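You operate a simulated robot arm through the tools that you are given. There is no shell and no other tool.

Carry out the task below with a simulated robot arm. There is one attempt and no reset: what you move stays moved.

## Task
Wipe the tissue tray clean and lay the white tissue sheet in it.
Fine: use the blue rag and put it back; the sheets are in the green store drawer, close it again; wipe first. Where these are worked on the way, their far stop is far enough and under half their travel is too little: green store drawer. What is to be rubbed or washed off counts as gone when no trace of it is left.

It is judged by the outcome, as a careful person would: the job done as asked, and still so three seconds after it is handed in. It fails if anything else is knocked over, pushed out of place, dropped, spilled or broken. Flat cloth is picked up by pressing the open fingertips on it (5 to 10 N) and closing them slowly along it; thin cloth reads only 2 to 8 mm in the jaws.

## Robot
A 6-joint arm with a fingered hand, fixed in place. Base frame: the origin is on the floor under the middle of its stand, x ahead of it, y to its left, z up; the work surface is at about z = 0.9. Lengths are in m, angles in degrees, forces in N, time in s.
With the tool pointing down near the work surface it reaches from about 0.28 to 0.8 m from the base axis. Its first joint turns from -166.0 to 166.0 degrees. Payload 4 kg.
The tool frame sits at the grasp point between the pads (the TCP): z along the fingers, y along the line on which they close. The tips reach 0.026 m beyond it. The gripper opens to 0.132 m; its body begins 0.073 m behind the TCP. The gripper is a hand of 5 fingers: y runs from the thumb to the fingers, the wrist lies at [0, 0, -0.239] in the tool frame, and closing takes about 1.5 s.
Orientation is that of the tool frame in the base frame, as [roll, pitch, yaw] about the fixed x, y, z axes, in that order (R = Rz(yaw) Ry(pitch) Rx(roll)). With the fingers straight down and closing along the base's y, the tool's x points along the base's -x, its y along +y and its z along -z.

## Interface
- The arm moves only by the tool nudge_tool. Its arguments are lists of equal length, an entry for each row: "delta_pos": the shift along the tool's x, y, z in units of 20 mm (1.0 is 20 mm), a list of three; "rotation": the turn, a rotation vector about the tool's x, y, z in units of 6 degrees (1.0 is 6 degrees), a list of three. In form: {"delta_pos": [[x, y, z], ...], "rotation": [[wx, wy, wz], ...]}. A call has 1 to 20 rows; each row shifts and turns the commanded pose from where the row before left it, along the tool's axes as they then stand. "fingers" is the gripper command, from -1 (shut) to 1 (fully open), values between in proportion, set as the call begins (left out, the last holds). A call with a number of a shift or a turn outside -1 to 1 is refused whole. A row lasts 0.2 s, in which the tool goes at most 0.05 m and 8.6 degrees; a call with a longer step from one row to the next is refused whole, and so is a gripper value outside its range. A pose out of reach is approached as far as the arm can. The call stops where the force on the tool passes 40 N (or 10 N more than at its start, if that is more) or the arm is blocked; 0.2 s more then pass. Each finger travels about 0.045 m/s and halts on what it meets, pressing with about 23 N; the grip force reading is that of the motor and also rises with nothing between the fingers. The clock runs only during rows and for 0.2 s after the last one: add rows that do not move to give the fingers time. The reply holds the time, the measured pose of the TCP, the force on the tool along the base axes, the opening and the grip force, in the units named above and with some noise, with the torque about the TCP (base axes, N m) and any sound that the robot's microphone picked up.
- Cameras (640 x 400 px; columns grow to the right, rows downward): "scene" is fixed at [0.4124, -0.4914, 1.4788]; the picture's right is [0.97, -0.23, 0.00], its down [-0.13, -0.56, -0.81] and it looks along [0.19, 0.79, -0.58] (base axes); focal length 346 px, centre (320, 200). "wrist" rides on the gripper at [0.084, 0.002, -0.097] in the tool frame; the picture's right is [-0.02, 1.00, 0.00], its down [-0.75, -0.02, -0.66] and it looks along [-0.66, -0.01, 0.75] (tool axes); focal length 270 px, centre (320, 200). There is no depth. A picture from a camera that has moved, and an enlarged one, comes with that camera's place and axes in the base frame and with its lens. The place of the scene camera against the robot may be out by one fixed shift of up to 0.025 m in any direction.
- snapshot(camera): a new picture of that camera. It takes no simulated time.
- move_fingers(finger1, finger2, finger3, finger4, thumb_bend): sets how far each is bent, from 0 (flat) to 1 (curled in); at 0.3 the hand is open as for a grip, at 0.7 the pads meet at the TCP. One left out holds its place. A second passes; each finger stops where it meets its share of the squeeze, and holds until it gets a number again. A gripper value or a shape takes the hand back. It gives what a move gives, with no picture; readings hold the bend of each and the force on the fingers (four entries, about 0 where the hand has none), thumb and palm.
- hand_shape(shape): the hand has 5 fingers and takes this shape, open, in about a second: jaw (thumb against the fingers, like two jaws); tri (thumb and two fingers); tip (a fingertip pinch); poke (one finger out to press); point (the index stretched); flat (the hand flat); cup (the hand cupped); fist (a fist). The gripper value then closes the fingers along that shape, each until it touches; the sizes above hold for jaw. It gives what a move gives, with no picture.
- zoom(camera, box): a new picture of the part [left, top, right, bottom] of that camera's present view, enlarged. It takes no simulated time.
- finish_job(): hands the job in; it is judged then, once.

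Nothing tells you positions but the pictures and the camera data. Unless the task says otherwise, let go and move clear before handing in.

The tools are called after ">>>" by a JSON object that holds its "op" and its "data". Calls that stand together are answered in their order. nudge_tool: Moves the arm, as the interface text tells. Its arguments: {"type":"object","properties":{"delta_pos":{"type":"array"},"rotation":{"type":"array"},"fingers":{"type":"number"}},"required":["delta_pos","rotation"]} The other tools are called the same way: hand_shape (shape) gives the hand a shape; move_fingers (finger1, finger2, finger3, finger4, thumb_bend) moves the fingers one by one; snapshot (camera) takes a picture; zoom (camera, box) takes an enlarged picture of a part of a camera's view; finish_job () hands the job in.

At the start:

```text
time: 0.0
ee_pos: [0.3272, 0.3994, 1.1913]
orientation: [-179.9, -0.1, 180.0]
contact_force: [0.5, 0.7, -0.8]
wrist_torque: [0.01, -0.02, -0.01]
width: 0.1317
finger_force: 0.0
shape: jaw
bend: [0.3, 0.3, 0.3, 0.3, 0.3]
finger forces: [0.1, 0.0, 0.0, 0.0, 0.1, 0.0]
```

scene: 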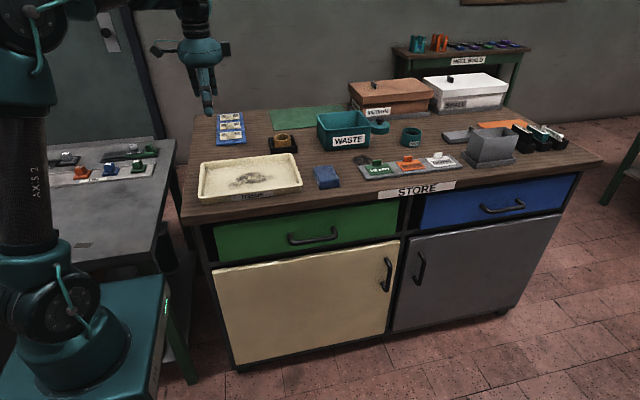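
wrist: 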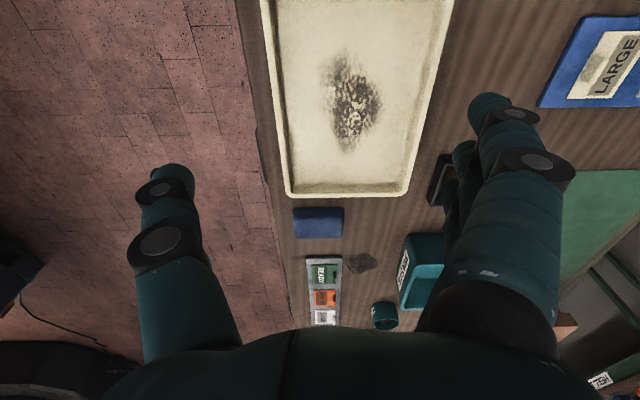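

I see a cabinet with a cream tray (soiled with a dark smear), a blue rag beside it, and a green drawer under "STORE". I'll take closer looks first.

>>> {"op": "zoom", "data": {"camera": "scene", "box": [180, 90, 400, 230]}}

>>> {"op": "zoom", "data": {"camera": "scene", "box": [340, 90, 600, 250]}}

>>> {"op": "zoom", "data": {"camera": "wrist", "box": [240, 0, 480, 340]}}

```text
2.86 times, centred on (290, 160) of scene
camera zoom: at [0.4124, -0.4914, 1.4788], right [0.97, -0.23, 0.0], down [-0.13, -0.56, -0.81], along [0.19, 0.79, -0.58], focal length 990 px, centre (406, 314)
```

zoom: 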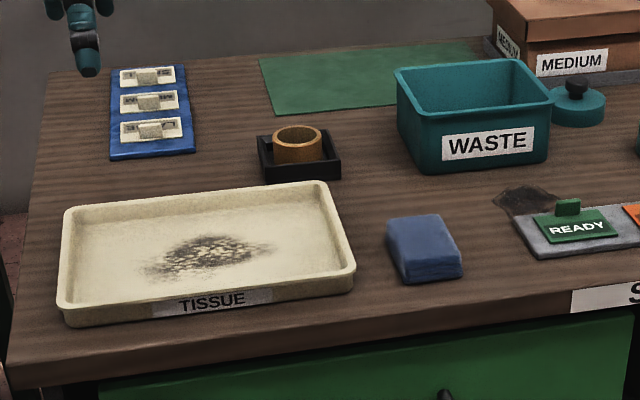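

```text
2.46 times, centred on (470, 170) of scene
camera zoom: at [0.4124, -0.4914, 1.4788], right [0.97, -0.23, 0.0], down [-0.13, -0.56, -0.81], along [0.19, 0.79, -0.58], focal length 853 px, centre (-49, 274)
```

zoom: 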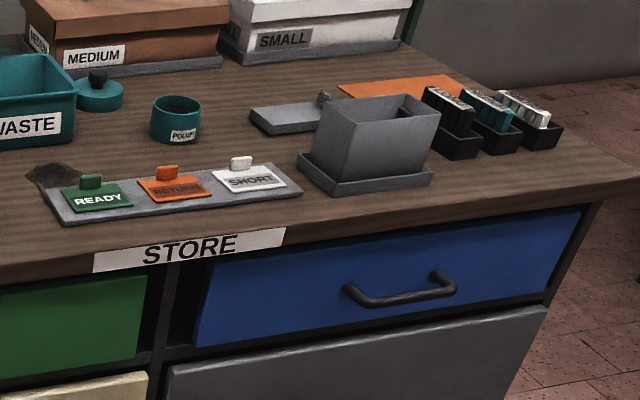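

```text
1.18 times, centred on (360, 170) of wrist
camera zoom: at [0.2413, 0.401, 1.2864], right [0.02, 1.0, 0.0], down [0.75, -0.02, 0.66], along [0.66, -0.01, -0.75], focal length 318 px, centre (273, 235)
```

zoom: 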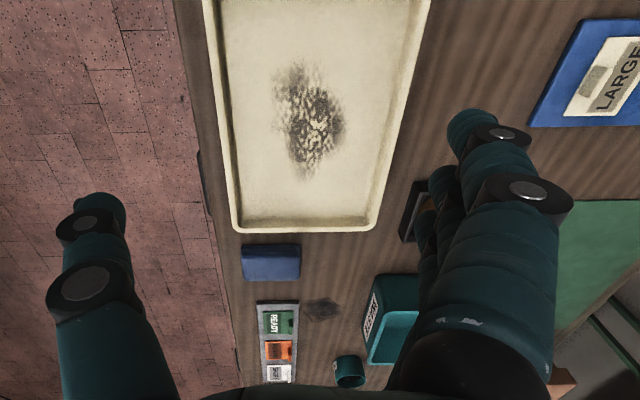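

The tray is roughly x 0.27–0.55, y 0.34–0.55, with its smear around (0.40, 0.44). The folded blue rag is near (0.633, 0.393), and the green drawer handle is near (0.57, 0.25, 0.79). I'll move over to the rag at height and then turn the hand so it closes along base x.

>>> {"op": "nudge_tool", "data": {"delta_pos": [[-1, 0, 0], [-1, 0, 0], [-1, 0, 0], [-1, 0, 0], [-1, 0, 0], [-1, 0, 0], [-1, 0, 0], [-1, 0, 0], [-1, 0, 0], [-1, 0, 0], [-1, 0, 0], [-1, 0, 0], [-1, 0, 0], [-1, 0, 0], [-1, 0, 0]], "rotation": [[0, 0, 0], [0, 0, 0], [0, 0, 0], [0, 0, 0], [0, 0, 0], [0, 0, 0], [0, 0, 0], [0, 0, 0], [0, 0, 0], [0, 0, 0], [0, 0, 0], [0, 0, 0], [0, 0, 0], [0, 0, 0], [0, 0, 0]]}}

```text
time: 3.2
ee_pos: [0.5946, 0.3873, 1.175]
orientation: [-180.0, 0.1, -180.0]
contact_force: [0.2, -0.5, -0.1]
wrist_torque: [-0.02, -0.04, 0.0]
width: 0.1317
finger_force: 0.1
shape: jaw
bend: [0.3, 0.3, 0.3, 0.3, 0.3]
finger forces: [0.1, 0.1, 0.0, 0.0, 0.0, 0.0]
out of reach, approached as far as the arm can: row 13, 14, 15
```

The arm hit its reach limit at this height. I'll lower a little and see where the commanded pose ends up.

>>> {"op": "nudge_tool", "data": {"delta_pos": [[0, 0, 1], [0, 0, 1], [0, 0, 1], [0, 0, 1]], "rotation": [[0, 0, 0], [0, 0, 0], [0, 0, 0], [0, 0, 0]]}}

>>> {"op": "snapshot", "data": {"camera": "wrist"}}

>>> {"op": "snapshot", "data": {"camera": "scene"}}

```text
time: 4.2
ee_pos: [0.5956, 0.3837, 1.0957]
orientation: [180.0, 0.0, 179.8]
contact_force: [0.4, 0.5, -0.4]
wrist_torque: [0.02, 0.0, 0.0]
width: 0.1319
finger_force: 0.2
shape: jaw
bend: [0.3, 0.3, 0.3, 0.3, 0.3]
finger forces: [0.0, 0.0, 0.0, 0.1, 0.1, 0.1]
```

```text
taken
camera wrist: at [0.5108, 0.3857, 1.1919], right [0.02, 1.0, 0.0], down [0.75, -0.02, 0.66], along [0.66, -0.01, -0.75], focal length 270 px, centre (320, 200)
```

wrist: 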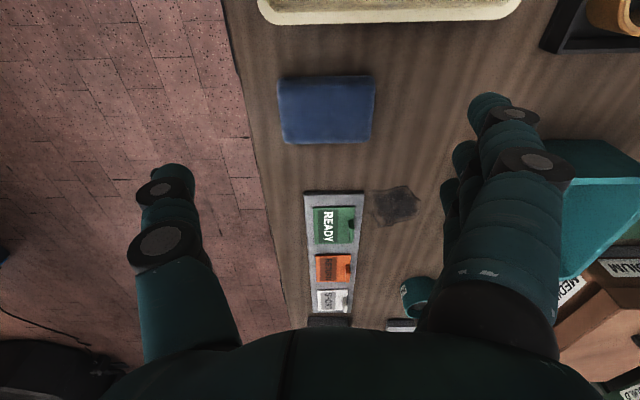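

```text
taken
```

scene: 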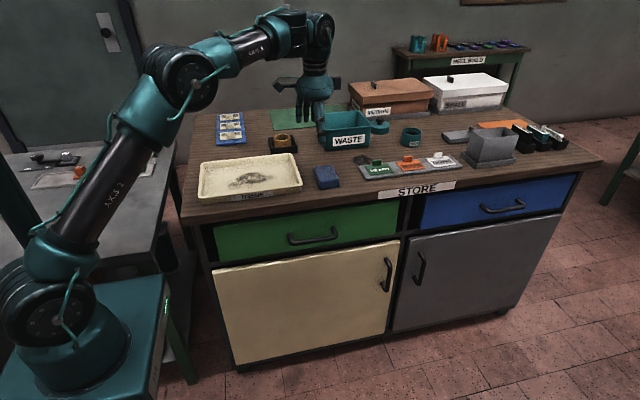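

The rag measures about x 0.598–0.665, y 0.342–0.444. I'll turn the hand -90° about its axis so the camera is on the open side, away from the waste bin, and partly close the gripper.

>>> {"op": "nudge_tool", "data": {"delta_pos": [[0, 0, 0], [0, 0, 0], [0, 0, 0], [0, 0, 0], [0, 0, 0], [0, 0, 0], [0, 0, 0], [0, 0, 0], [0, 0, 0], [0, 0, 0], [0, 0, 0], [0, 0, 0], [0, 0, 0], [0, 0, 0], [0, 0, 0]], "rotation": [[0, 0, -1], [0, 0, -1], [0, 0, -1], [0, 0, -1], [0, 0, -1], [0, 0, -1], [0, 0, -1], [0, 0, -1], [0, 0, -1], [0, 0, -1], [0, 0, -1], [0, 0, -1], [0, 0, -1], [0, 0, -1], [0, 0, -1]], "fingers": 0.5}}

>>> {"op": "snapshot", "data": {"camera": "wrist"}}

>>> {"op": "snapshot", "data": {"camera": "scene"}}

```text
time: 7.4
ee_pos: [0.5967, 0.384, 1.0961]
orientation: [179.9, 0.0, -89.9]
contact_force: [-0.1, 0.1, -0.3]
wrist_torque: [0.0, 0.01, -0.01]
width: 0.0994
finger_force: 0.0
shape: jaw
bend: [0.63, 0.63, 0.63, 0.63, 0.59]
finger forces: [0.0, 0.0, 0.0, 0.1, 0.0, 0.1]
```

```text
taken
camera wrist: at [0.5932, 0.2993, 1.1914], right [-1.0, 0.02, 0.0], down [0.01, 0.75, 0.66], along [0.01, 0.66, -0.75], focal length 270 px, centre (320, 200)
```

wrist: 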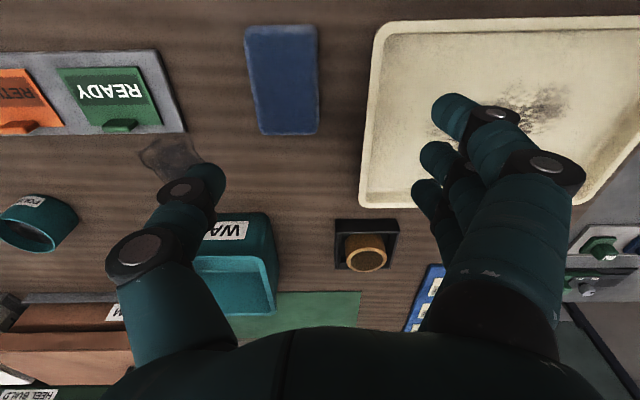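

```text
taken
```

scene: 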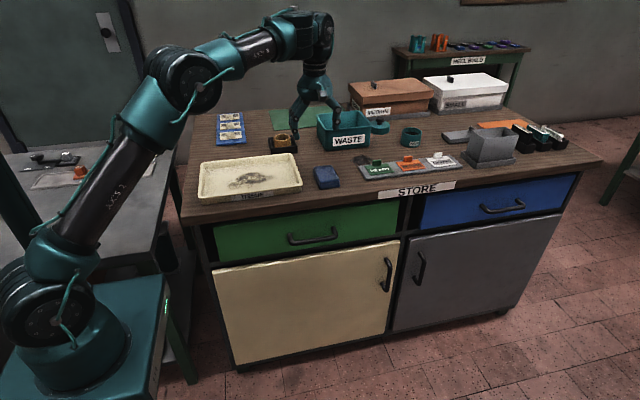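

The rag is confirmed at about (0.631, 0.392), with a 5 cm gap to the tray. I'll line up over it and descend part way.

>>> {"op": "nudge_tool", "data": {"delta_pos": [[-0.2, -0.95, 0], [-0.2, -0.95, 0], [0, 0, 1], [0, 0, 1], [0, 0, 1], [0, 0, 1], [0, 0, 0]], "rotation": [[0, 0, 0], [0, 0, 0], [0, 0, 0], [0, 0, 0], [0, 0, 0], [0, 0, 0], [0, 0, 0]]}}

>>> {"op": "snapshot", "data": {"camera": "wrist"}}

>>> {"op": "zoom", "data": {"camera": "scene", "box": [240, 90, 400, 220]}}

```text
time: 9.0
ee_pos: [0.6347, 0.3936, 1.0155]
orientation: [-180.0, 0.1, -90.0]
contact_force: [-1.4, 0.0, -0.1]
wrist_torque: [0.01, 0.02, 0.01]
width: 0.0994
finger_force: 0.1
shape: jaw
bend: [0.63, 0.63, 0.63, 0.63, 0.59]
finger forces: [0.0, 0.0, 0.1, 0.1, 0.0, 0.1]
```

```text
taken
camera wrist: at [0.6316, 0.3078, 1.1116], right [-1.0, 0.02, 0.0], down [0.02, 0.75, 0.66], along [0.01, 0.66, -0.75], focal length 270 px, centre (320, 200)
```

wrist: 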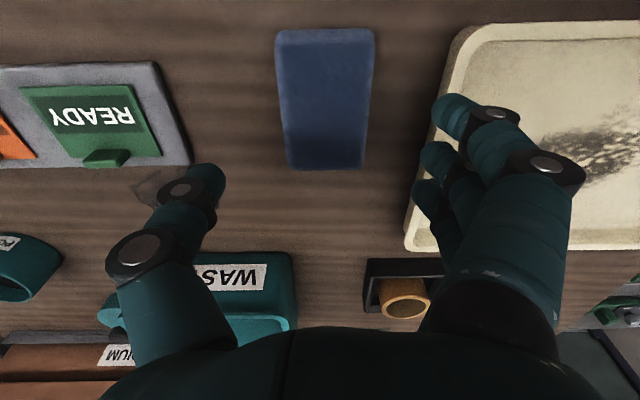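

```text
3.08 times, centred on (320, 155) of scene
camera zoom: at [0.4124, -0.4914, 1.4788], right [0.97, -0.23, 0.0], down [-0.13, -0.56, -0.81], along [0.19, 0.79, -0.58], focal length 1066 px, centre (320, 338)
```

zoom: 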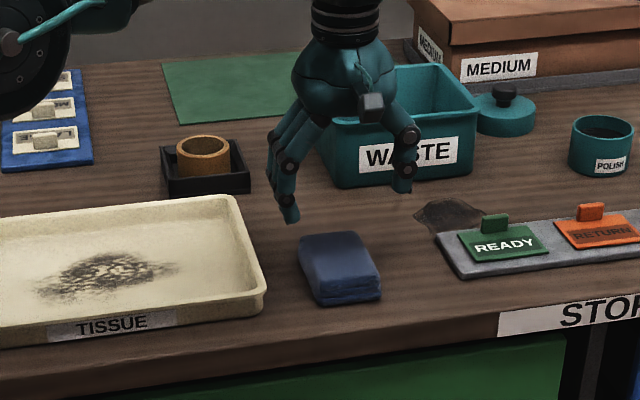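

The hand is lined up with the rag. I'll shift 5 mm away from the tray and go down to about 1 cm above the table at the fingertips.

>>> {"op": "nudge_tool", "data": {"delta_pos": [[0, -0.25, 0.5], [0, 0, 1], [0, 0, 1], [0, 0, 0.9], [0, 0, 0.4], [0, 0, 0.25], [0, 0, 0]], "rotation": [[0, 0, 0], [0, 0, 0], [0, 0, 0], [0, 0, 0], [0, 0, 0], [0, 0, 0], [0, 0, 0]]}}

>>> {"op": "snapshot", "data": {"camera": "wrist"}}

>>> {"op": "zoom", "data": {"camera": "scene", "box": [240, 90, 400, 220]}}

```text
time: 10.6
ee_pos: [0.6392, 0.3932, 0.9353]
orientation: [180.0, 0.0, -89.9]
contact_force: [-0.2, 0.0, 0.3]
wrist_torque: [-0.02, 0.01, 0.03]
width: 0.0991
finger_force: 0.1
shape: jaw
bend: [0.63, 0.63, 0.63, 0.63, 0.59]
finger forces: [0.0, 0.0, 0.0, 0.1, 0.1, 0.0]
```

```text
taken
camera wrist: at [0.6368, 0.3087, 1.0311], right [-1.0, 0.02, 0.0], down [0.02, 0.75, 0.66], along [0.01, 0.66, -0.75], focal length 270 px, centre (320, 200)
```

wrist: 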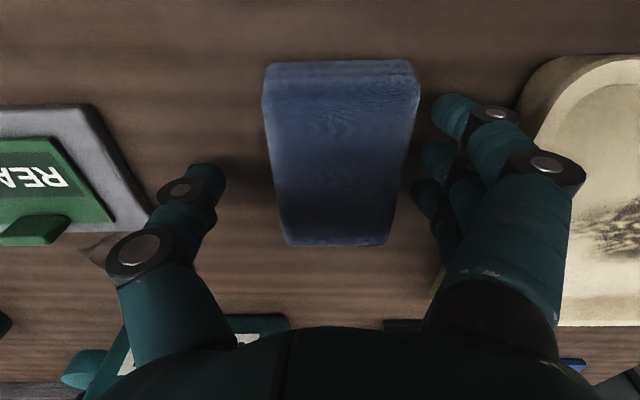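

```text
3.08 times, centred on (320, 155) of scene
camera zoom: at [0.4124, -0.4914, 1.4788], right [0.97, -0.23, 0.0], down [-0.13, -0.56, -0.81], along [0.19, 0.79, -0.58], focal length 1066 px, centre (320, 338)
```

zoom: 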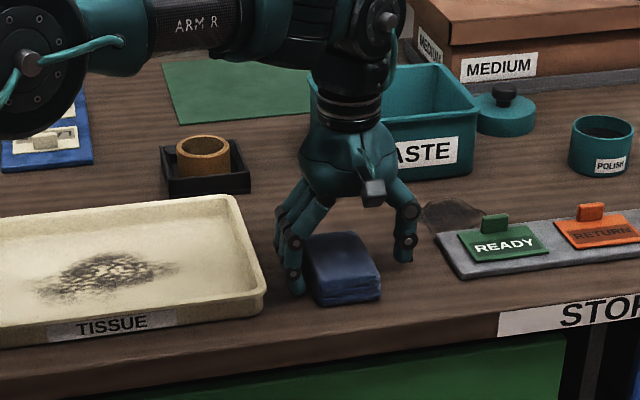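

The fingers straddle the rag cleanly without contact. Closing now.

>>> {"op": "nudge_tool", "data": {"delta_pos": [[0, 0, 0], [0, 0, 0], [0, 0, 0], [0, 0, 0], [0, 0, 0], [0, 0, 0], [0, 0, 0], [0, 0, 0]], "rotation": [[0, 0, 0], [0, 0, 0], [0, 0, 0], [0, 0, 0], [0, 0, 0], [0, 0, 0], [0, 0, 0], [0, 0, 0]], "fingers": -1}}

>>> {"op": "snapshot", "data": {"camera": "wrist"}}

>>> {"op": "zoom", "data": {"camera": "scene", "box": [240, 90, 400, 220]}}

```text
time: 12.4
ee_pos: [0.6393, 0.3935, 0.9333]
orientation: [180.0, 0.0, -90.0]
contact_force: [-0.3, 0.0, -0.1]
wrist_torque: [0.01, -0.01, 0.04]
width: 0.0604
finger_force: 23.4
shape: jaw
bend: [0.73, 0.73, 0.73, 0.73, 0.7]
finger forces: [5.1, 5.2, 5.4, 5.2, 20.7, 0.0]
```

```text
taken
camera wrist: at [0.6368, 0.3086, 1.0312], right [-1.0, 0.02, 0.0], down [0.02, 0.75, 0.66], along [0.01, 0.66, -0.75], focal length 270 px, centre (320, 200)
```

wrist: 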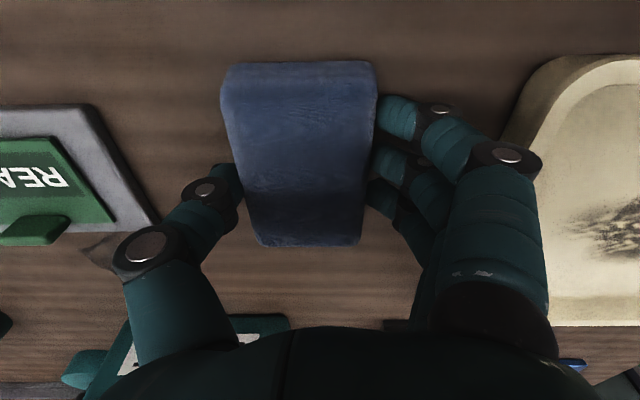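

```text
3.08 times, centred on (320, 155) of scene
camera zoom: at [0.4124, -0.4914, 1.4788], right [0.97, -0.23, 0.0], down [-0.13, -0.56, -0.81], along [0.19, 0.79, -0.58], focal length 1066 px, centre (320, 338)
```

zoom: 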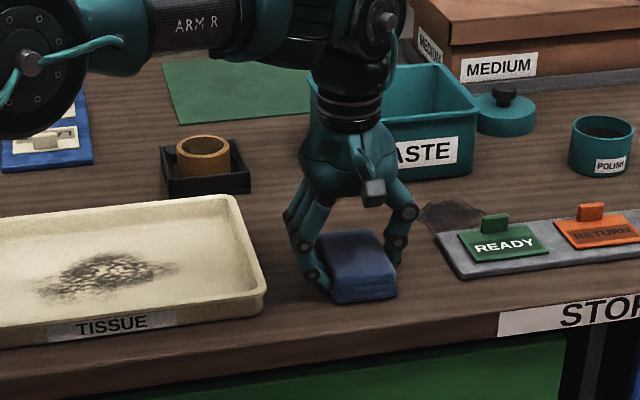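

The rag is held at 60 mm with 23 N. I'll lift it, carry it over the tray and check it.

>>> {"op": "nudge_tool", "data": {"delta_pos": [[0, 0, -0.5], [0, 0, -1], [0, 0, -1], [0, 0, -1], [0, 0, -0.5], [-0.3, 1, 0], [-0.3, 1, 0], [-0.3, 1, 0], [-0.3, 1, 0], [-0.3, 1, 0], [-0.3, 1, 0], [-0.3, 1, 0], [-0.3, 1, 0], [-0.3, 1, 0], [0, 0, 0]], "rotation": [[0, 0, 0], [0, 0, 0], [0, 0, 0], [0, 0, 0], [0, 0, 0], [0, 0, 0], [0, 0, 0], [0, 0, 0], [0, 0, 0], [0, 0, 0], [0, 0, 0], [0, 0, 0], [0, 0, 0], [0, 0, 0], [0, 0, 0]]}}

>>> {"op": "snapshot", "data": {"camera": "wrist"}}

>>> {"op": "zoom", "data": {"camera": "scene", "box": [180, 90, 360, 220]}}

```text
time: 15.6
ee_pos: [0.4583, 0.4473, 1.0146]
orientation: [-180.0, 0.0, -90.1]
contact_force: [0.5, 1.2, -0.1]
wrist_torque: [0.02, -0.01, 0.02]
width: 0.0605
finger_force: 23.2
shape: jaw
bend: [0.73, 0.73, 0.73, 0.73, 0.7]
finger forces: [5.2, 5.2, 5.1, 5.2, 20.7, 0.0]
```

```text
taken
camera wrist: at [0.4552, 0.3624, 1.1109], right [-1.0, 0.02, 0.0], down [0.02, 0.75, 0.66], along [0.01, 0.66, -0.75], focal length 270 px, centre (320, 200)
```

wrist: 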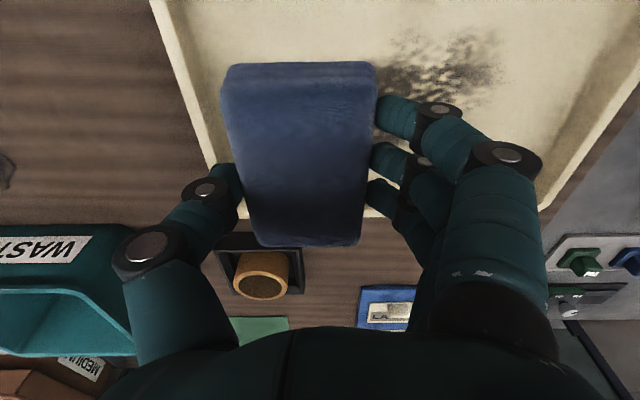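

```text
3.08 times, centred on (270, 155) of scene
camera zoom: at [0.4124, -0.4914, 1.4788], right [0.97, -0.23, 0.0], down [-0.13, -0.56, -0.81], along [0.19, 0.79, -0.58], focal length 1066 px, centre (474, 338)
```

zoom: 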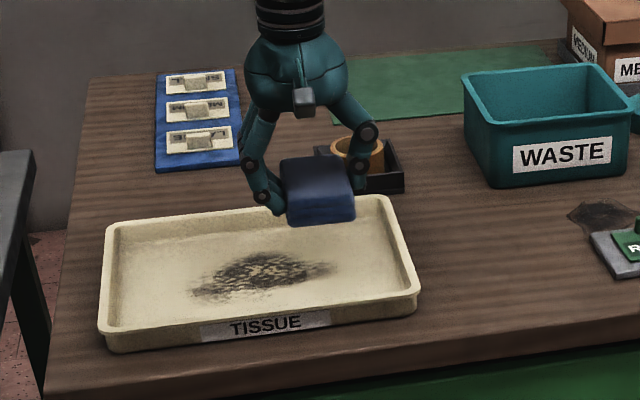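

The smear spans about x 0.335–0.475, y 0.39–0.49. I'll lower the rag onto the tray's floor slowly at x ≈ 0.435, watching the force.

>>> {"op": "nudge_tool", "data": {"delta_pos": [[0.5, 0.6, 1], [0, 0.55, 1], [0, 0, 1], [0, 0, 0.4], [0, 0, 0.2], [0, 0, 0.1], [0, 0, 0]], "rotation": [[0, 0, 0], [0, 0, 0], [0, 0, 0], [0, 0, 0], [0, 0, 0], [0, 0, 0], [0, 0, 0]]}}

>>> {"op": "zoom", "data": {"camera": "scene", "box": [180, 90, 360, 220]}}

```text
time: 17.2
ee_pos: [0.4355, 0.4362, 0.9407]
orientation: [180.0, 0.0, -89.9]
contact_force: [-0.3, -0.7, 0.0]
wrist_torque: [-0.02, -0.01, 0.02]
width: 0.0606
finger_force: 22.5
shape: jaw
bend: [0.73, 0.73, 0.73, 0.73, 0.7]
finger forces: [5.1, 5.1, 5.1, 5.3, 20.7, 0.1]
```

```text
3.08 times, centred on (270, 155) of scene
camera zoom: at [0.4124, -0.4914, 1.4788], right [0.97, -0.23, 0.0], down [-0.13, -0.56, -0.81], along [0.19, 0.79, -0.58], focal length 1066 px, centre (474, 338)
```

zoom: 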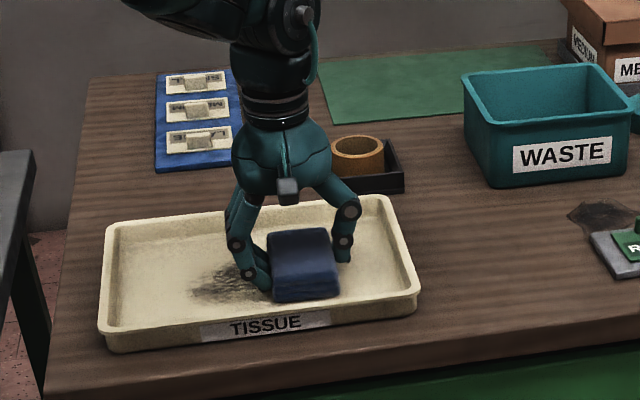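

No contact yet. I'll step down in 2 mm increments until there is a light press.

>>> {"op": "nudge_tool", "data": {"delta_pos": [[0, 0, 0.1], [0, 0, 0]], "rotation": [[0, 0, 0], [0, 0, 0]]}}

```text
time: 17.8
ee_pos: [0.4355, 0.4365, 0.9385]
orientation: [-179.9, 0.1, -90.0]
contact_force: [-0.6, -0.3, 11.3]
wrist_torque: [-0.01, -0.23, 0.0]
width: 0.0605
finger_force: 22.7
shape: jaw
bend: [0.73, 0.73, 0.73, 0.73, 0.7]
finger forces: [5.6, 5.7, 5.8, 5.9, 22.6, 0.0]
```

Contact at about 11 N, a suitable wiping pressure. I'll stroke along -x through the smear and back.

>>> {"op": "nudge_tool", "data": {"delta_pos": [[0, 0.5, 0], [0, 0.5, 0], [0, 0.5, 0], [0, 0.5, 0], [0, 0.5, 0], [0, 0.5, 0], [0, 0.5, 0], [0, 0.5, 0], [0, 0, 0]], "rotation": [[0, 0, 0], [0, 0, 0], [0, 0, 0], [0, 0, 0], [0, 0, 0], [0, 0, 0], [0, 0, 0], [0, 0, 0], [0, 0, 0]]}}

>>> {"op": "zoom", "data": {"camera": "scene", "box": [180, 90, 360, 220]}}

>>> {"op": "snapshot", "data": {"camera": "wrist"}}

```text
time: 19.8
ee_pos: [0.3542, 0.4348, 0.9382]
orientation: [-180.0, 0.0, -90.1]
contact_force: [6.9, -0.1, 14.6]
wrist_torque: [-0.03, -0.47, -0.03]
width: 0.0606
finger_force: 22.5
shape: jaw
bend: [0.74, 0.74, 0.74, 0.74, 0.7]
finger forces: [4.8, 4.7, 4.9, 4.9, 25.6, 0.0]
```

```text
3.08 times, centred on (270, 155) of scene
camera zoom: at [0.4124, -0.4914, 1.4788], right [0.97, -0.23, 0.0], down [-0.13, -0.56, -0.81], along [0.19, 0.79, -0.58], focal length 1066 px, centre (474, 338)
```

zoom: 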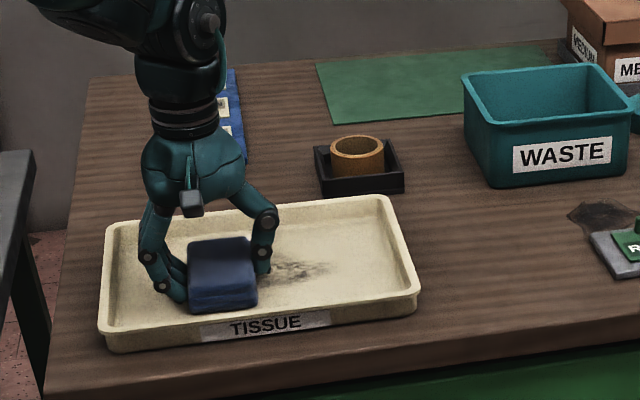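

```text
taken
camera wrist: at [0.3517, 0.3505, 1.0347], right [-1.0, 0.02, 0.0], down [0.02, 0.75, 0.66], along [0.01, 0.66, -0.75], focal length 270 px, centre (320, 200)
```

wrist: 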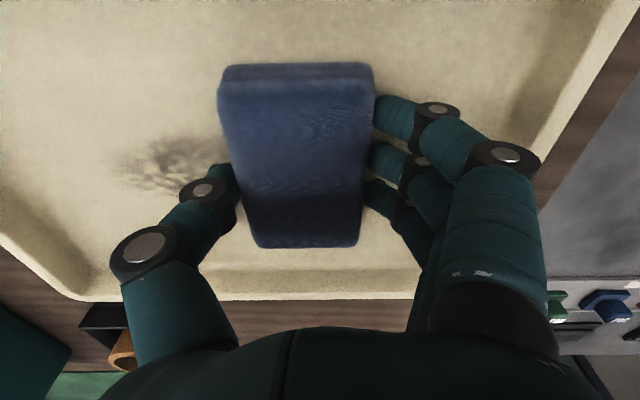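

The first pass removed most of the smear; a faint patch remains near (0.435, 0.434). I'll do the return stroke, continuing past it.

>>> {"op": "nudge_tool", "data": {"delta_pos": [[0, -0.5, 0], [0, -0.5, 0], [0, -0.5, 0], [0, -0.5, 0], [0, -0.5, 0], [0, -0.5, 0], [0, -0.5, 0], [0, -0.5, 0], [0, -0.5, 0], [0, -0.5, 0], [0, -0.5, 0], [0, -0.5, 0], [0, 0, 0]], "rotation": [[0, 0, 0], [0, 0, 0], [0, 0, 0], [0, 0, 0], [0, 0, 0], [0, 0, 0], [0, 0, 0], [0, 0, 0], [0, 0, 0], [0, 0, 0], [0, 0, 0], [0, 0, 0], [0, 0, 0]]}}

>>> {"op": "zoom", "data": {"camera": "scene", "box": [180, 90, 360, 220]}}

>>> {"op": "snapshot", "data": {"camera": "wrist"}}

```text
time: 22.6
ee_pos: [0.4744, 0.4369, 0.9385]
orientation: [-180.0, 0.0, -90.0]
contact_force: [-5.4, 0.6, 10.4]
wrist_torque: [-0.01, 0.07, 0.04]
width: 0.0601
finger_force: 23.4
shape: jaw
bend: [0.74, 0.74, 0.74, 0.74, 0.71]
finger forces: [6.6, 6.6, 6.8, 6.7, 21.5, 0.0]
```

```text
3.08 times, centred on (270, 155) of scene
camera zoom: at [0.4124, -0.4914, 1.4788], right [0.97, -0.23, 0.0], down [-0.13, -0.56, -0.81], along [0.19, 0.79, -0.58], focal length 1066 px, centre (474, 338)
```

zoom: 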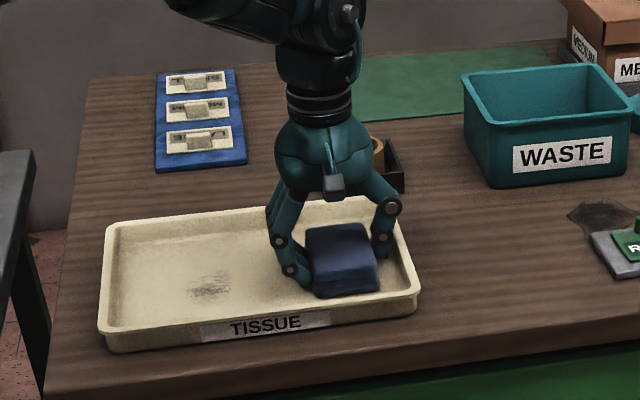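

```text
taken
camera wrist: at [0.473, 0.3517, 1.0346], right [-1.0, 0.02, 0.0], down [0.01, 0.75, 0.66], along [0.01, 0.66, -0.75], focal length 270 px, centre (320, 200)
```

wrist: 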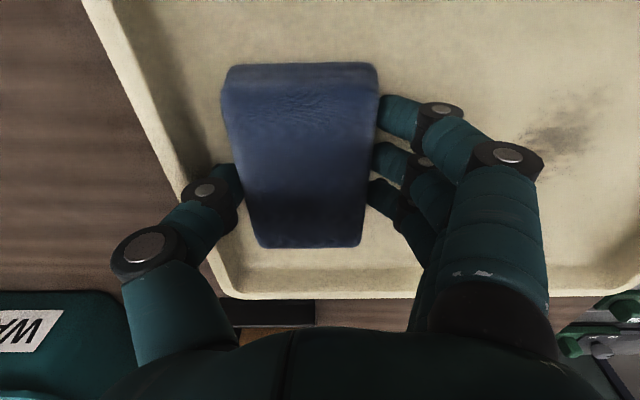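

Only a faint patch at about x 0.35 remains. I'll stroke back to x ≈ 0.32, then do another round trip there.

>>> {"op": "nudge_tool", "data": {"delta_pos": [[0, 0.5, 0], [0, 0.5, 0], [0, 0.5, 0], [0, 0.5, 0], [0, 0.5, 0], [0, 0.5, 0], [0, 0.5, 0], [0, 0.5, 0], [0, 0.5, 0], [0, 0.5, 0], [0, 0.5, 0], [0, 0.5, 0], [0, 0.5, 0], [0, 0.5, 0], [0, 0.4, 0], [0, 0, 0]], "rotation": [[0, 0, 0], [0, 0, 0], [0, 0, 0], [0, 0, 0], [0, 0, 0], [0, 0, 0], [0, 0, 0], [0, 0, 0], [0, 0, 0], [0, 0, 0], [0, 0, 0], [0, 0, 0], [0, 0, 0], [0, 0, 0], [0, 0, 0], [0, 0, 0]]}}

>>> {"op": "zoom", "data": {"camera": "scene", "box": [180, 90, 360, 220]}}

>>> {"op": "snapshot", "data": {"camera": "wrist"}}

```text
time: 26.0
ee_pos: [0.3271, 0.4358, 0.9391]
orientation: [-179.9, 0.0, -89.9]
contact_force: [1.2, -0.1, 3.2]
wrist_torque: [-0.02, -0.11, -0.02]
width: 0.0599
finger_force: 22.7
shape: jaw
bend: [0.74, 0.74, 0.74, 0.74, 0.71]
finger forces: [5.4, 5.5, 5.7, 5.7, 23.7, 0.0]
```

```text
3.08 times, centred on (270, 155) of scene
camera zoom: at [0.4124, -0.4914, 1.4788], right [0.97, -0.23, 0.0], down [-0.13, -0.56, -0.81], along [0.19, 0.79, -0.58], focal length 1066 px, centre (474, 338)
```

zoom: 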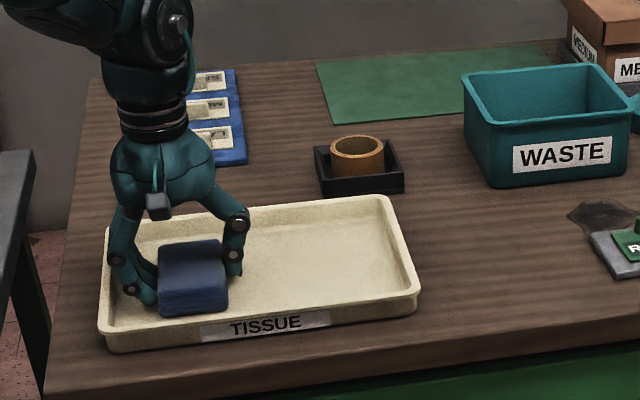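

```text
taken
camera wrist: at [0.3243, 0.3515, 1.0349], right [-1.0, 0.02, 0.0], down [0.02, 0.75, 0.66], along [0.01, 0.66, -0.75], focal length 270 px, centre (320, 200)
```

wrist: 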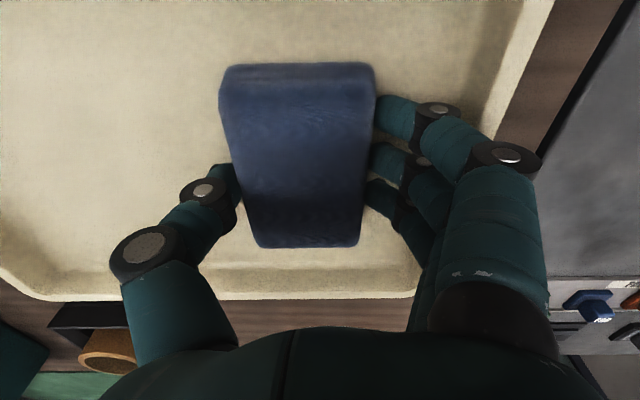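

The tray looks clean now. For thoroughness I'll do two more passes, offset in y to 0.42 and 0.455, with a touch more pressure.

>>> {"op": "nudge_tool", "data": {"delta_pos": [[0.4, 0, 0.04], [0.4, 0, 0], [0, -0.6, 0], [0, -0.6, 0], [0, -0.6, 0], [0, -0.6, 0], [0, -0.6, 0], [0, -0.6, 0], [0, -0.6, 0], [0, -0.6, 0], [0, -0.6, 0], [0, -0.6, 0], [0, -0.6, 0], [0, -0.6, 0], [0, -0.3, 0], [0, 0, 0]], "rotation": [[0, 0, 0], [0, 0, 0], [0, 0, 0], [0, 0, 0], [0, 0, 0], [0, 0, 0], [0, 0, 0], [0, 0, 0], [0, 0, 0], [0, 0, 0], [0, 0, 0], [0, 0, 0], [0, 0, 0], [0, 0, 0], [0, 0, 0], [0, 0, 0]]}}

>>> {"op": "nudge_tool", "data": {"delta_pos": [[-0.6, 0, 0], [-0.6, 0, 0], [-0.6, 0, 0], [0, 0.6, 0], [0, 0.6, 0], [0, 0.6, 0], [0, 0.6, 0], [0, 0.6, 0], [0, 0.6, 0], [0, 0.6, 0], [0, 0.6, 0], [0, 0.6, 0], [0, 0.6, 0], [0, 0.6, 0], [0, 0.6, 0], [0, 0.3, 0], [0, 0, 0]], "rotation": [[0, 0, 0], [0, 0, 0], [0, 0, 0], [0, 0, 0], [0, 0, 0], [0, 0, 0], [0, 0, 0], [0, 0, 0], [0, 0, 0], [0, 0, 0], [0, 0, 0], [0, 0, 0], [0, 0, 0], [0, 0, 0], [0, 0, 0], [0, 0, 0], [0, 0, 0]]}}

>>> {"op": "zoom", "data": {"camera": "scene", "box": [180, 90, 360, 220]}}

>>> {"op": "snapshot", "data": {"camera": "wrist"}}

```text
time: 29.4
ee_pos: [0.4786, 0.4199, 0.9382]
orientation: [180.0, 0.0, -89.9]
contact_force: [-3.2, 0.0, 7.7]
wrist_torque: [-0.01, 0.12, 0.0]
width: 0.0601
finger_force: 23.2
shape: jaw
bend: [0.74, 0.74, 0.74, 0.74, 0.71]
finger forces: [6.2, 6.3, 6.4, 6.4, 21.7, 0.1]
```

```text
time: 33.0
ee_pos: [0.3272, 0.4554, 0.9384]
orientation: [-180.0, 0.0, -90.0]
contact_force: [3.8, -0.7, 9.6]
wrist_torque: [0.0, -0.24, 0.0]
width: 0.0602
finger_force: 23.0
shape: jaw
bend: [0.74, 0.74, 0.74, 0.74, 0.71]
finger forces: [5.2, 5.3, 5.2, 5.3, 25.4, 0.1]
```

```text
3.08 times, centred on (270, 155) of scene
camera zoom: at [0.4124, -0.4914, 1.4788], right [0.97, -0.23, 0.0], down [-0.13, -0.56, -0.81], along [0.19, 0.79, -0.58], focal length 1066 px, centre (474, 338)
```

zoom: 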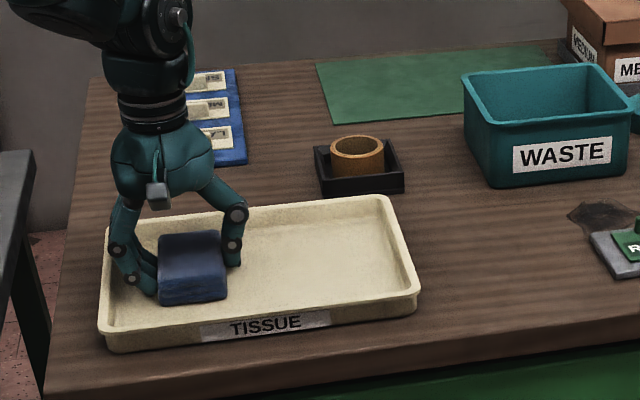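

```text
taken
camera wrist: at [0.324, 0.3717, 1.0342], right [-1.0, 0.02, 0.0], down [0.02, 0.75, 0.66], along [0.01, 0.66, -0.75], focal length 270 px, centre (320, 200)
```

wrist: 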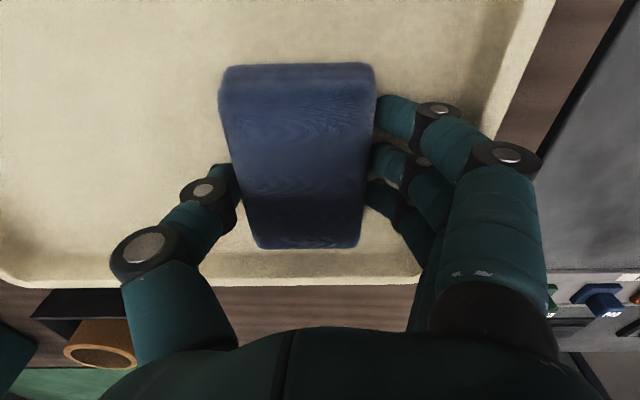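

The tray is visibly clean around the rag. I'll lift and inspect the whole floor.

>>> {"op": "nudge_tool", "data": {"delta_pos": [[0, 0, -0.5], [0, 0, -1], [0, 0, -1], [0, 0, -1], [0, -1, -0.5], [0, -1, 0], [0, -1, 0], [0, -1, 0], [0, -1, 0], [0, -1, 0], [0, 0, 0]], "rotation": [[0, 0, 0], [0, 0, 0], [0, 0, 0], [0, 0, 0], [0, 0, 0], [0, 0, 0], [0, 0, 0], [0, 0, 0], [0, 0, 0], [0, 0, 0], [0, 0, 0]]}}

>>> {"op": "zoom", "data": {"camera": "scene", "box": [190, 130, 310, 210]}}

>>> {"op": "snapshot", "data": {"camera": "wrist"}}

```text
time: 35.4
ee_pos: [0.4484, 0.4561, 1.0178]
orientation: [-180.0, 0.0, -89.9]
contact_force: [-0.2, 0.6, -1.4]
wrist_torque: [0.0, 0.03, -0.04]
width: 0.0606
finger_force: 23.6
shape: jaw
bend: [0.74, 0.74, 0.74, 0.74, 0.71]
finger forces: [5.4, 5.6, 5.7, 5.7, 22.5, 0.0]
```

```text
5.00 times, centred on (250, 170) of scene
camera zoom: at [0.4124, -0.4914, 1.4788], right [0.97, -0.23, 0.0], down [-0.13, -0.56, -0.81], along [0.19, 0.79, -0.58], focal length 1732 px, centre (670, 350)
```

zoom: 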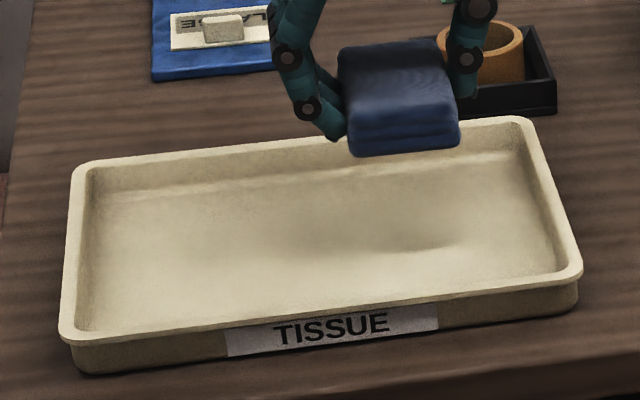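

```text
taken
camera wrist: at [0.4458, 0.3715, 1.114], right [-1.0, 0.02, 0.0], down [0.02, 0.75, 0.66], along [0.01, 0.66, -0.75], focal length 270 px, centre (320, 200)
```

wrist: 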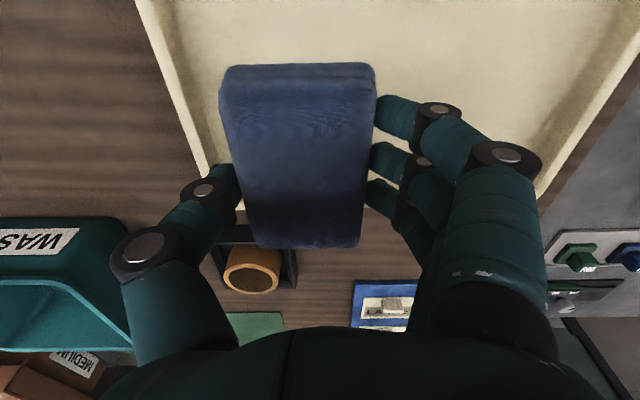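

The floor looks clean (the soft dark patch is the hand's shadow; I'll recheck once clear). Now I'll carry the rag back over its original spot (0.632, 0.3935).

>>> {"op": "nudge_tool", "data": {"delta_pos": [[0.62, -0.9, 0], [0.62, -0.9, 0], [0.62, -0.9, 0], [0.62, -0.9, 0], [0.62, -0.9, 0], [0, -0.95, 0], [0, -0.95, 0], [0, -0.9, 0], [0, -0.9, 0], [0, -0.95, 0], [0, 0, 0]], "rotation": [[0, 0, 0], [0, 0, 0], [0, 0, 0], [0, 0, 0], [0, 0, 0], [0, 0, 0], [0, 0, 0], [0, 0, 0], [0, 0, 0], [0, 0, 0], [0, 0, 0]]}}

>>> {"op": "zoom", "data": {"camera": "scene", "box": [190, 130, 310, 210]}}

>>> {"op": "snapshot", "data": {"camera": "wrist"}}

```text
time: 37.8
ee_pos: [0.6307, 0.3943, 1.0174]
orientation: [-180.0, 0.0, -90.0]
contact_force: [-0.7, 0.4, -0.8]
wrist_torque: [0.0, 0.0, -0.01]
width: 0.0602
finger_force: 23.3
shape: jaw
bend: [0.74, 0.74, 0.74, 0.74, 0.71]
finger forces: [5.5, 5.4, 5.7, 5.6, 22.3, 0.1]
```

```text
5.00 times, centred on (250, 170) of scene
camera zoom: at [0.4124, -0.4914, 1.4788], right [0.97, -0.23, 0.0], down [-0.13, -0.56, -0.81], along [0.19, 0.79, -0.58], focal length 1732 px, centre (670, 350)
```

zoom: 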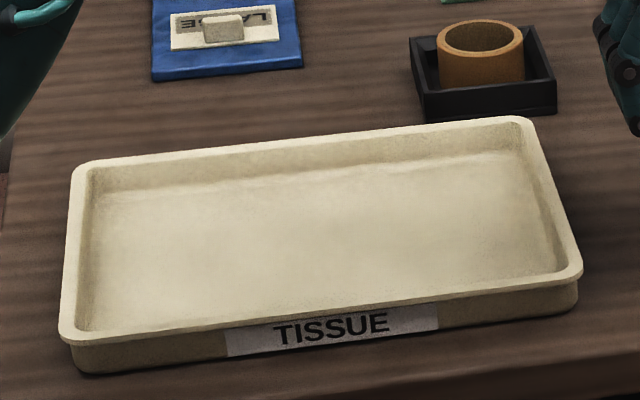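

```text
taken
camera wrist: at [0.6288, 0.3094, 1.1134], right [-1.0, 0.02, 0.0], down [0.02, 0.75, 0.66], along [0.01, 0.66, -0.75], focal length 270 px, centre (320, 200)
```

wrist: 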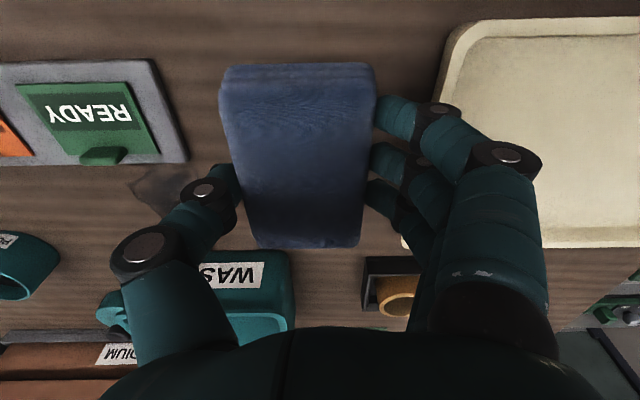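

The tray is completely clean. The rag sits about 6 mm off the TCP, so I'll shift -x by 8 mm to put it back where it was, then lower it.

>>> {"op": "nudge_tool", "data": {"delta_pos": [[0, 0.4, 0.5], [0, 0, 1], [0, 0, 1], [0, 0, 1], [0, 0, 0.4], [0, 0, 0.1], [0, 0, 0]], "rotation": [[0, 0, 0], [0, 0, 0], [0, 0, 0], [0, 0, 0], [0, 0, 0], [0, 0, 0], [0, 0, 0]]}}

```text
time: 39.4
ee_pos: [0.6216, 0.3947, 0.9372]
orientation: [-180.0, 0.0, -90.0]
contact_force: [0.2, -0.5, -1.4]
wrist_torque: [0.01, 0.02, -0.01]
width: 0.06
finger_force: 22.8
shape: jaw
bend: [0.74, 0.74, 0.74, 0.74, 0.71]
finger forces: [5.5, 5.5, 5.6, 5.6, 22.2, 0.0]
```

>>> {"op": "nudge_tool", "data": {"delta_pos": [[0, 0, 0.07], [0, 0, 0.07], [0, 0, 0]], "rotation": [[0, 0, 0], [0, 0, 0], [0, 0, 0]]}}

>>> {"op": "zoom", "data": {"camera": "scene", "box": [240, 90, 400, 220]}}

```text
time: 40.2
ee_pos: [0.6227, 0.3937, 0.9346]
orientation: [180.0, 0.0, -89.9]
contact_force: [-0.1, 0.4, -0.7]
wrist_torque: [0.0, 0.04, -0.02]
width: 0.0597
finger_force: 23.1
shape: jaw
bend: [0.74, 0.74, 0.74, 0.74, 0.71]
finger forces: [5.5, 5.5, 5.6, 5.6, 22.2, 0.0]
```

```text
3.08 times, centred on (320, 155) of scene
camera zoom: at [0.4124, -0.4914, 1.4788], right [0.97, -0.23, 0.0], down [-0.13, -0.56, -0.81], along [0.19, 0.79, -0.58], focal length 1066 px, centre (320, 338)
```

zoom: 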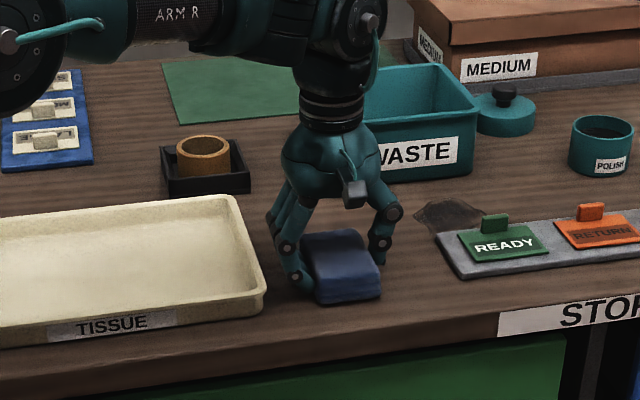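

>>> {"op": "nudge_tool", "data": {"delta_pos": [[0, 0, 0.06], [0, 0, 0]], "rotation": [[0, 0, 0], [0, 0, 0]]}}

```text
time: 40.8
ee_pos: [0.6228, 0.3925, 0.9349]
orientation: [179.9, 0.0, -90.0]
contact_force: [0.2, 0.7, 0.6]
wrist_torque: [0.03, 0.03, -0.02]
width: 0.0601
finger_force: 23.6
shape: jaw
bend: [0.74, 0.74, 0.74, 0.74, 0.71]
finger forces: [5.5, 5.5, 5.6, 5.6, 22.2, 0.1]
```

>>> {"op": "nudge_tool", "data": {"delta_pos": [[0, 0, 0.06], [0, 0, 0]], "rotation": [[0, 0, 0], [0, 0, 0]]}}

```text
time: 41.4
ee_pos: [0.624, 0.3945, 0.9327]
orientation: [-179.9, 0.1, -90.0]
contact_force: [-1.1, -1.7, 8.7]
wrist_torque: [-0.03, 0.01, 0.03]
width: 0.0602
finger_force: 22.4
shape: jaw
bend: [0.74, 0.74, 0.74, 0.74, 0.71]
finger forces: [5.7, 5.7, 5.8, 5.8, 22.1, 0.0]
```

The rag is on the table (8.7 N). I'll open slightly to release it and then lift straight up.

>>> {"op": "nudge_tool", "data": {"delta_pos": [[0, 0, 0], [0, 0, 0], [0, 0, 0], [0, 0, 0], [0, 0, 0]], "rotation": [[0, 0, 0], [0, 0, 0], [0, 0, 0], [0, 0, 0], [0, 0, 0]], "fingers": 0.3}}

>>> {"op": "nudge_tool", "data": {"delta_pos": [[0, 0, -0.5], [0, 0, -1], [0, 0, -1], [0, 0, -1], [0, 0, -1], [0, 0, -1], [0, 0, 0]], "rotation": [[0, 0, 0], [0, 0, 0], [0, 0, 0], [0, 0, 0], [0, 0, 0], [0, 0, 0], [0, 0, 0]]}}

>>> {"op": "snapshot", "data": {"camera": "wrist"}}

>>> {"op": "snapshot", "data": {"camera": "scene"}}

>>> {"op": "zoom", "data": {"camera": "scene", "box": [180, 90, 400, 230]}}

```text
time: 42.6
ee_pos: [0.6221, 0.3934, 0.9318]
orientation: [180.0, 0.0, -89.9]
contact_force: [0.2, 0.6, 0.4]
wrist_torque: [0.0, 0.01, -0.03]
width: 0.0854
finger_force: 0.0
shape: jaw
bend: [0.7, 0.7, 0.7, 0.7, 0.67]
finger forces: [0.0, 0.1, 0.0, 0.1, 0.0, 0.0]
```

```text
time: 44.2
ee_pos: [0.6232, 0.3933, 1.0417]
orientation: [180.0, 0.0, -90.1]
contact_force: [0.1, -0.6, -0.5]
wrist_torque: [-0.01, -0.01, 0.0]
width: 0.0854
finger_force: 0.0
shape: jaw
bend: [0.7, 0.7, 0.7, 0.7, 0.67]
finger forces: [0.0, 0.0, 0.1, 0.0, 0.0, 0.1]
```

```text
taken
camera wrist: at [0.6206, 0.3084, 1.1383], right [-1.0, 0.02, 0.0], down [0.02, 0.75, 0.66], along [0.01, 0.66, -0.75], focal length 270 px, centre (320, 200)
```

wrist: 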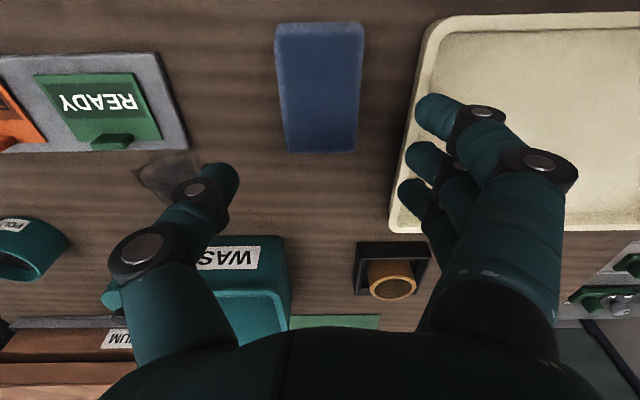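

```text
taken
```

scene: 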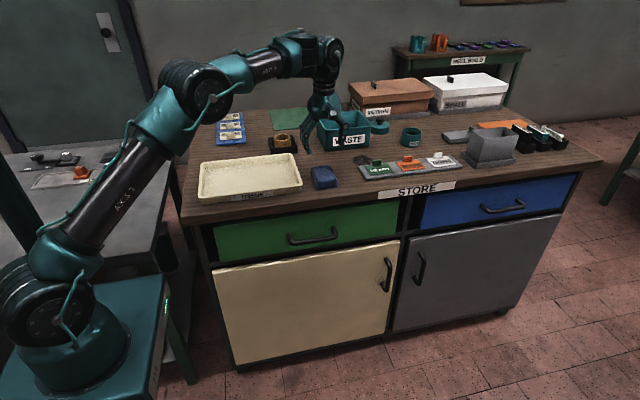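

```text
2.86 times, centred on (290, 160) of scene
camera zoom: at [0.4124, -0.4914, 1.4788], right [0.97, -0.23, 0.0], down [-0.13, -0.56, -0.81], along [0.19, 0.79, -0.58], focal length 990 px, centre (406, 314)
```

zoom: 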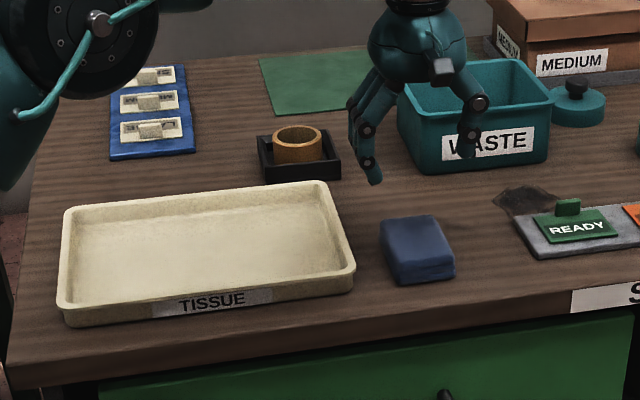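

The rag is back within about 7 mm of its original spot and the tray is clean. Next is the green drawer, so I'll look closely at its handle.

>>> {"op": "zoom", "data": {"camera": "scene", "box": [190, 180, 420, 280]}}

>>> {"op": "zoom", "data": {"camera": "scene", "box": [270, 210, 350, 260]}}

```text
2.78 times, centred on (305, 230) of scene
camera zoom: at [0.4124, -0.4914, 1.4788], right [0.97, -0.23, 0.0], down [-0.13, -0.56, -0.81], along [0.19, 0.79, -0.58], focal length 964 px, centre (362, 116)
```

zoom: 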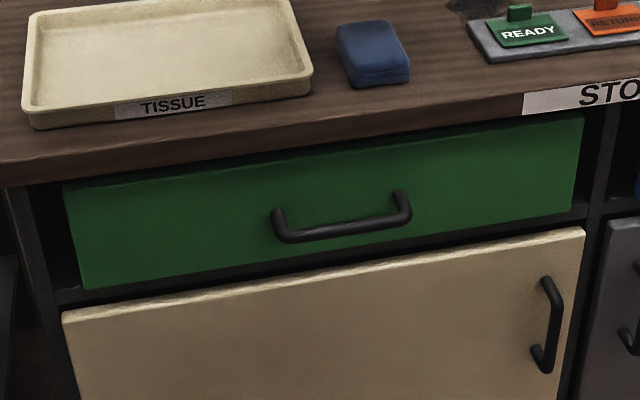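

```text
8.00 times, centred on (310, 235) of scene
camera zoom: at [0.4124, -0.4914, 1.4788], right [0.97, -0.23, 0.0], down [-0.13, -0.56, -0.81], along [0.19, 0.79, -0.58], focal length 2772 px, centre (400, -80)
```

zoom: 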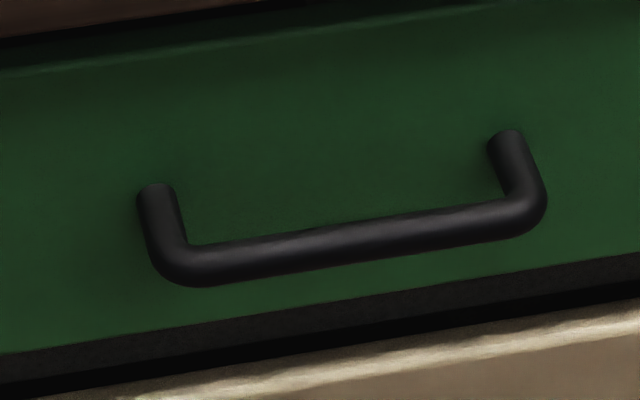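

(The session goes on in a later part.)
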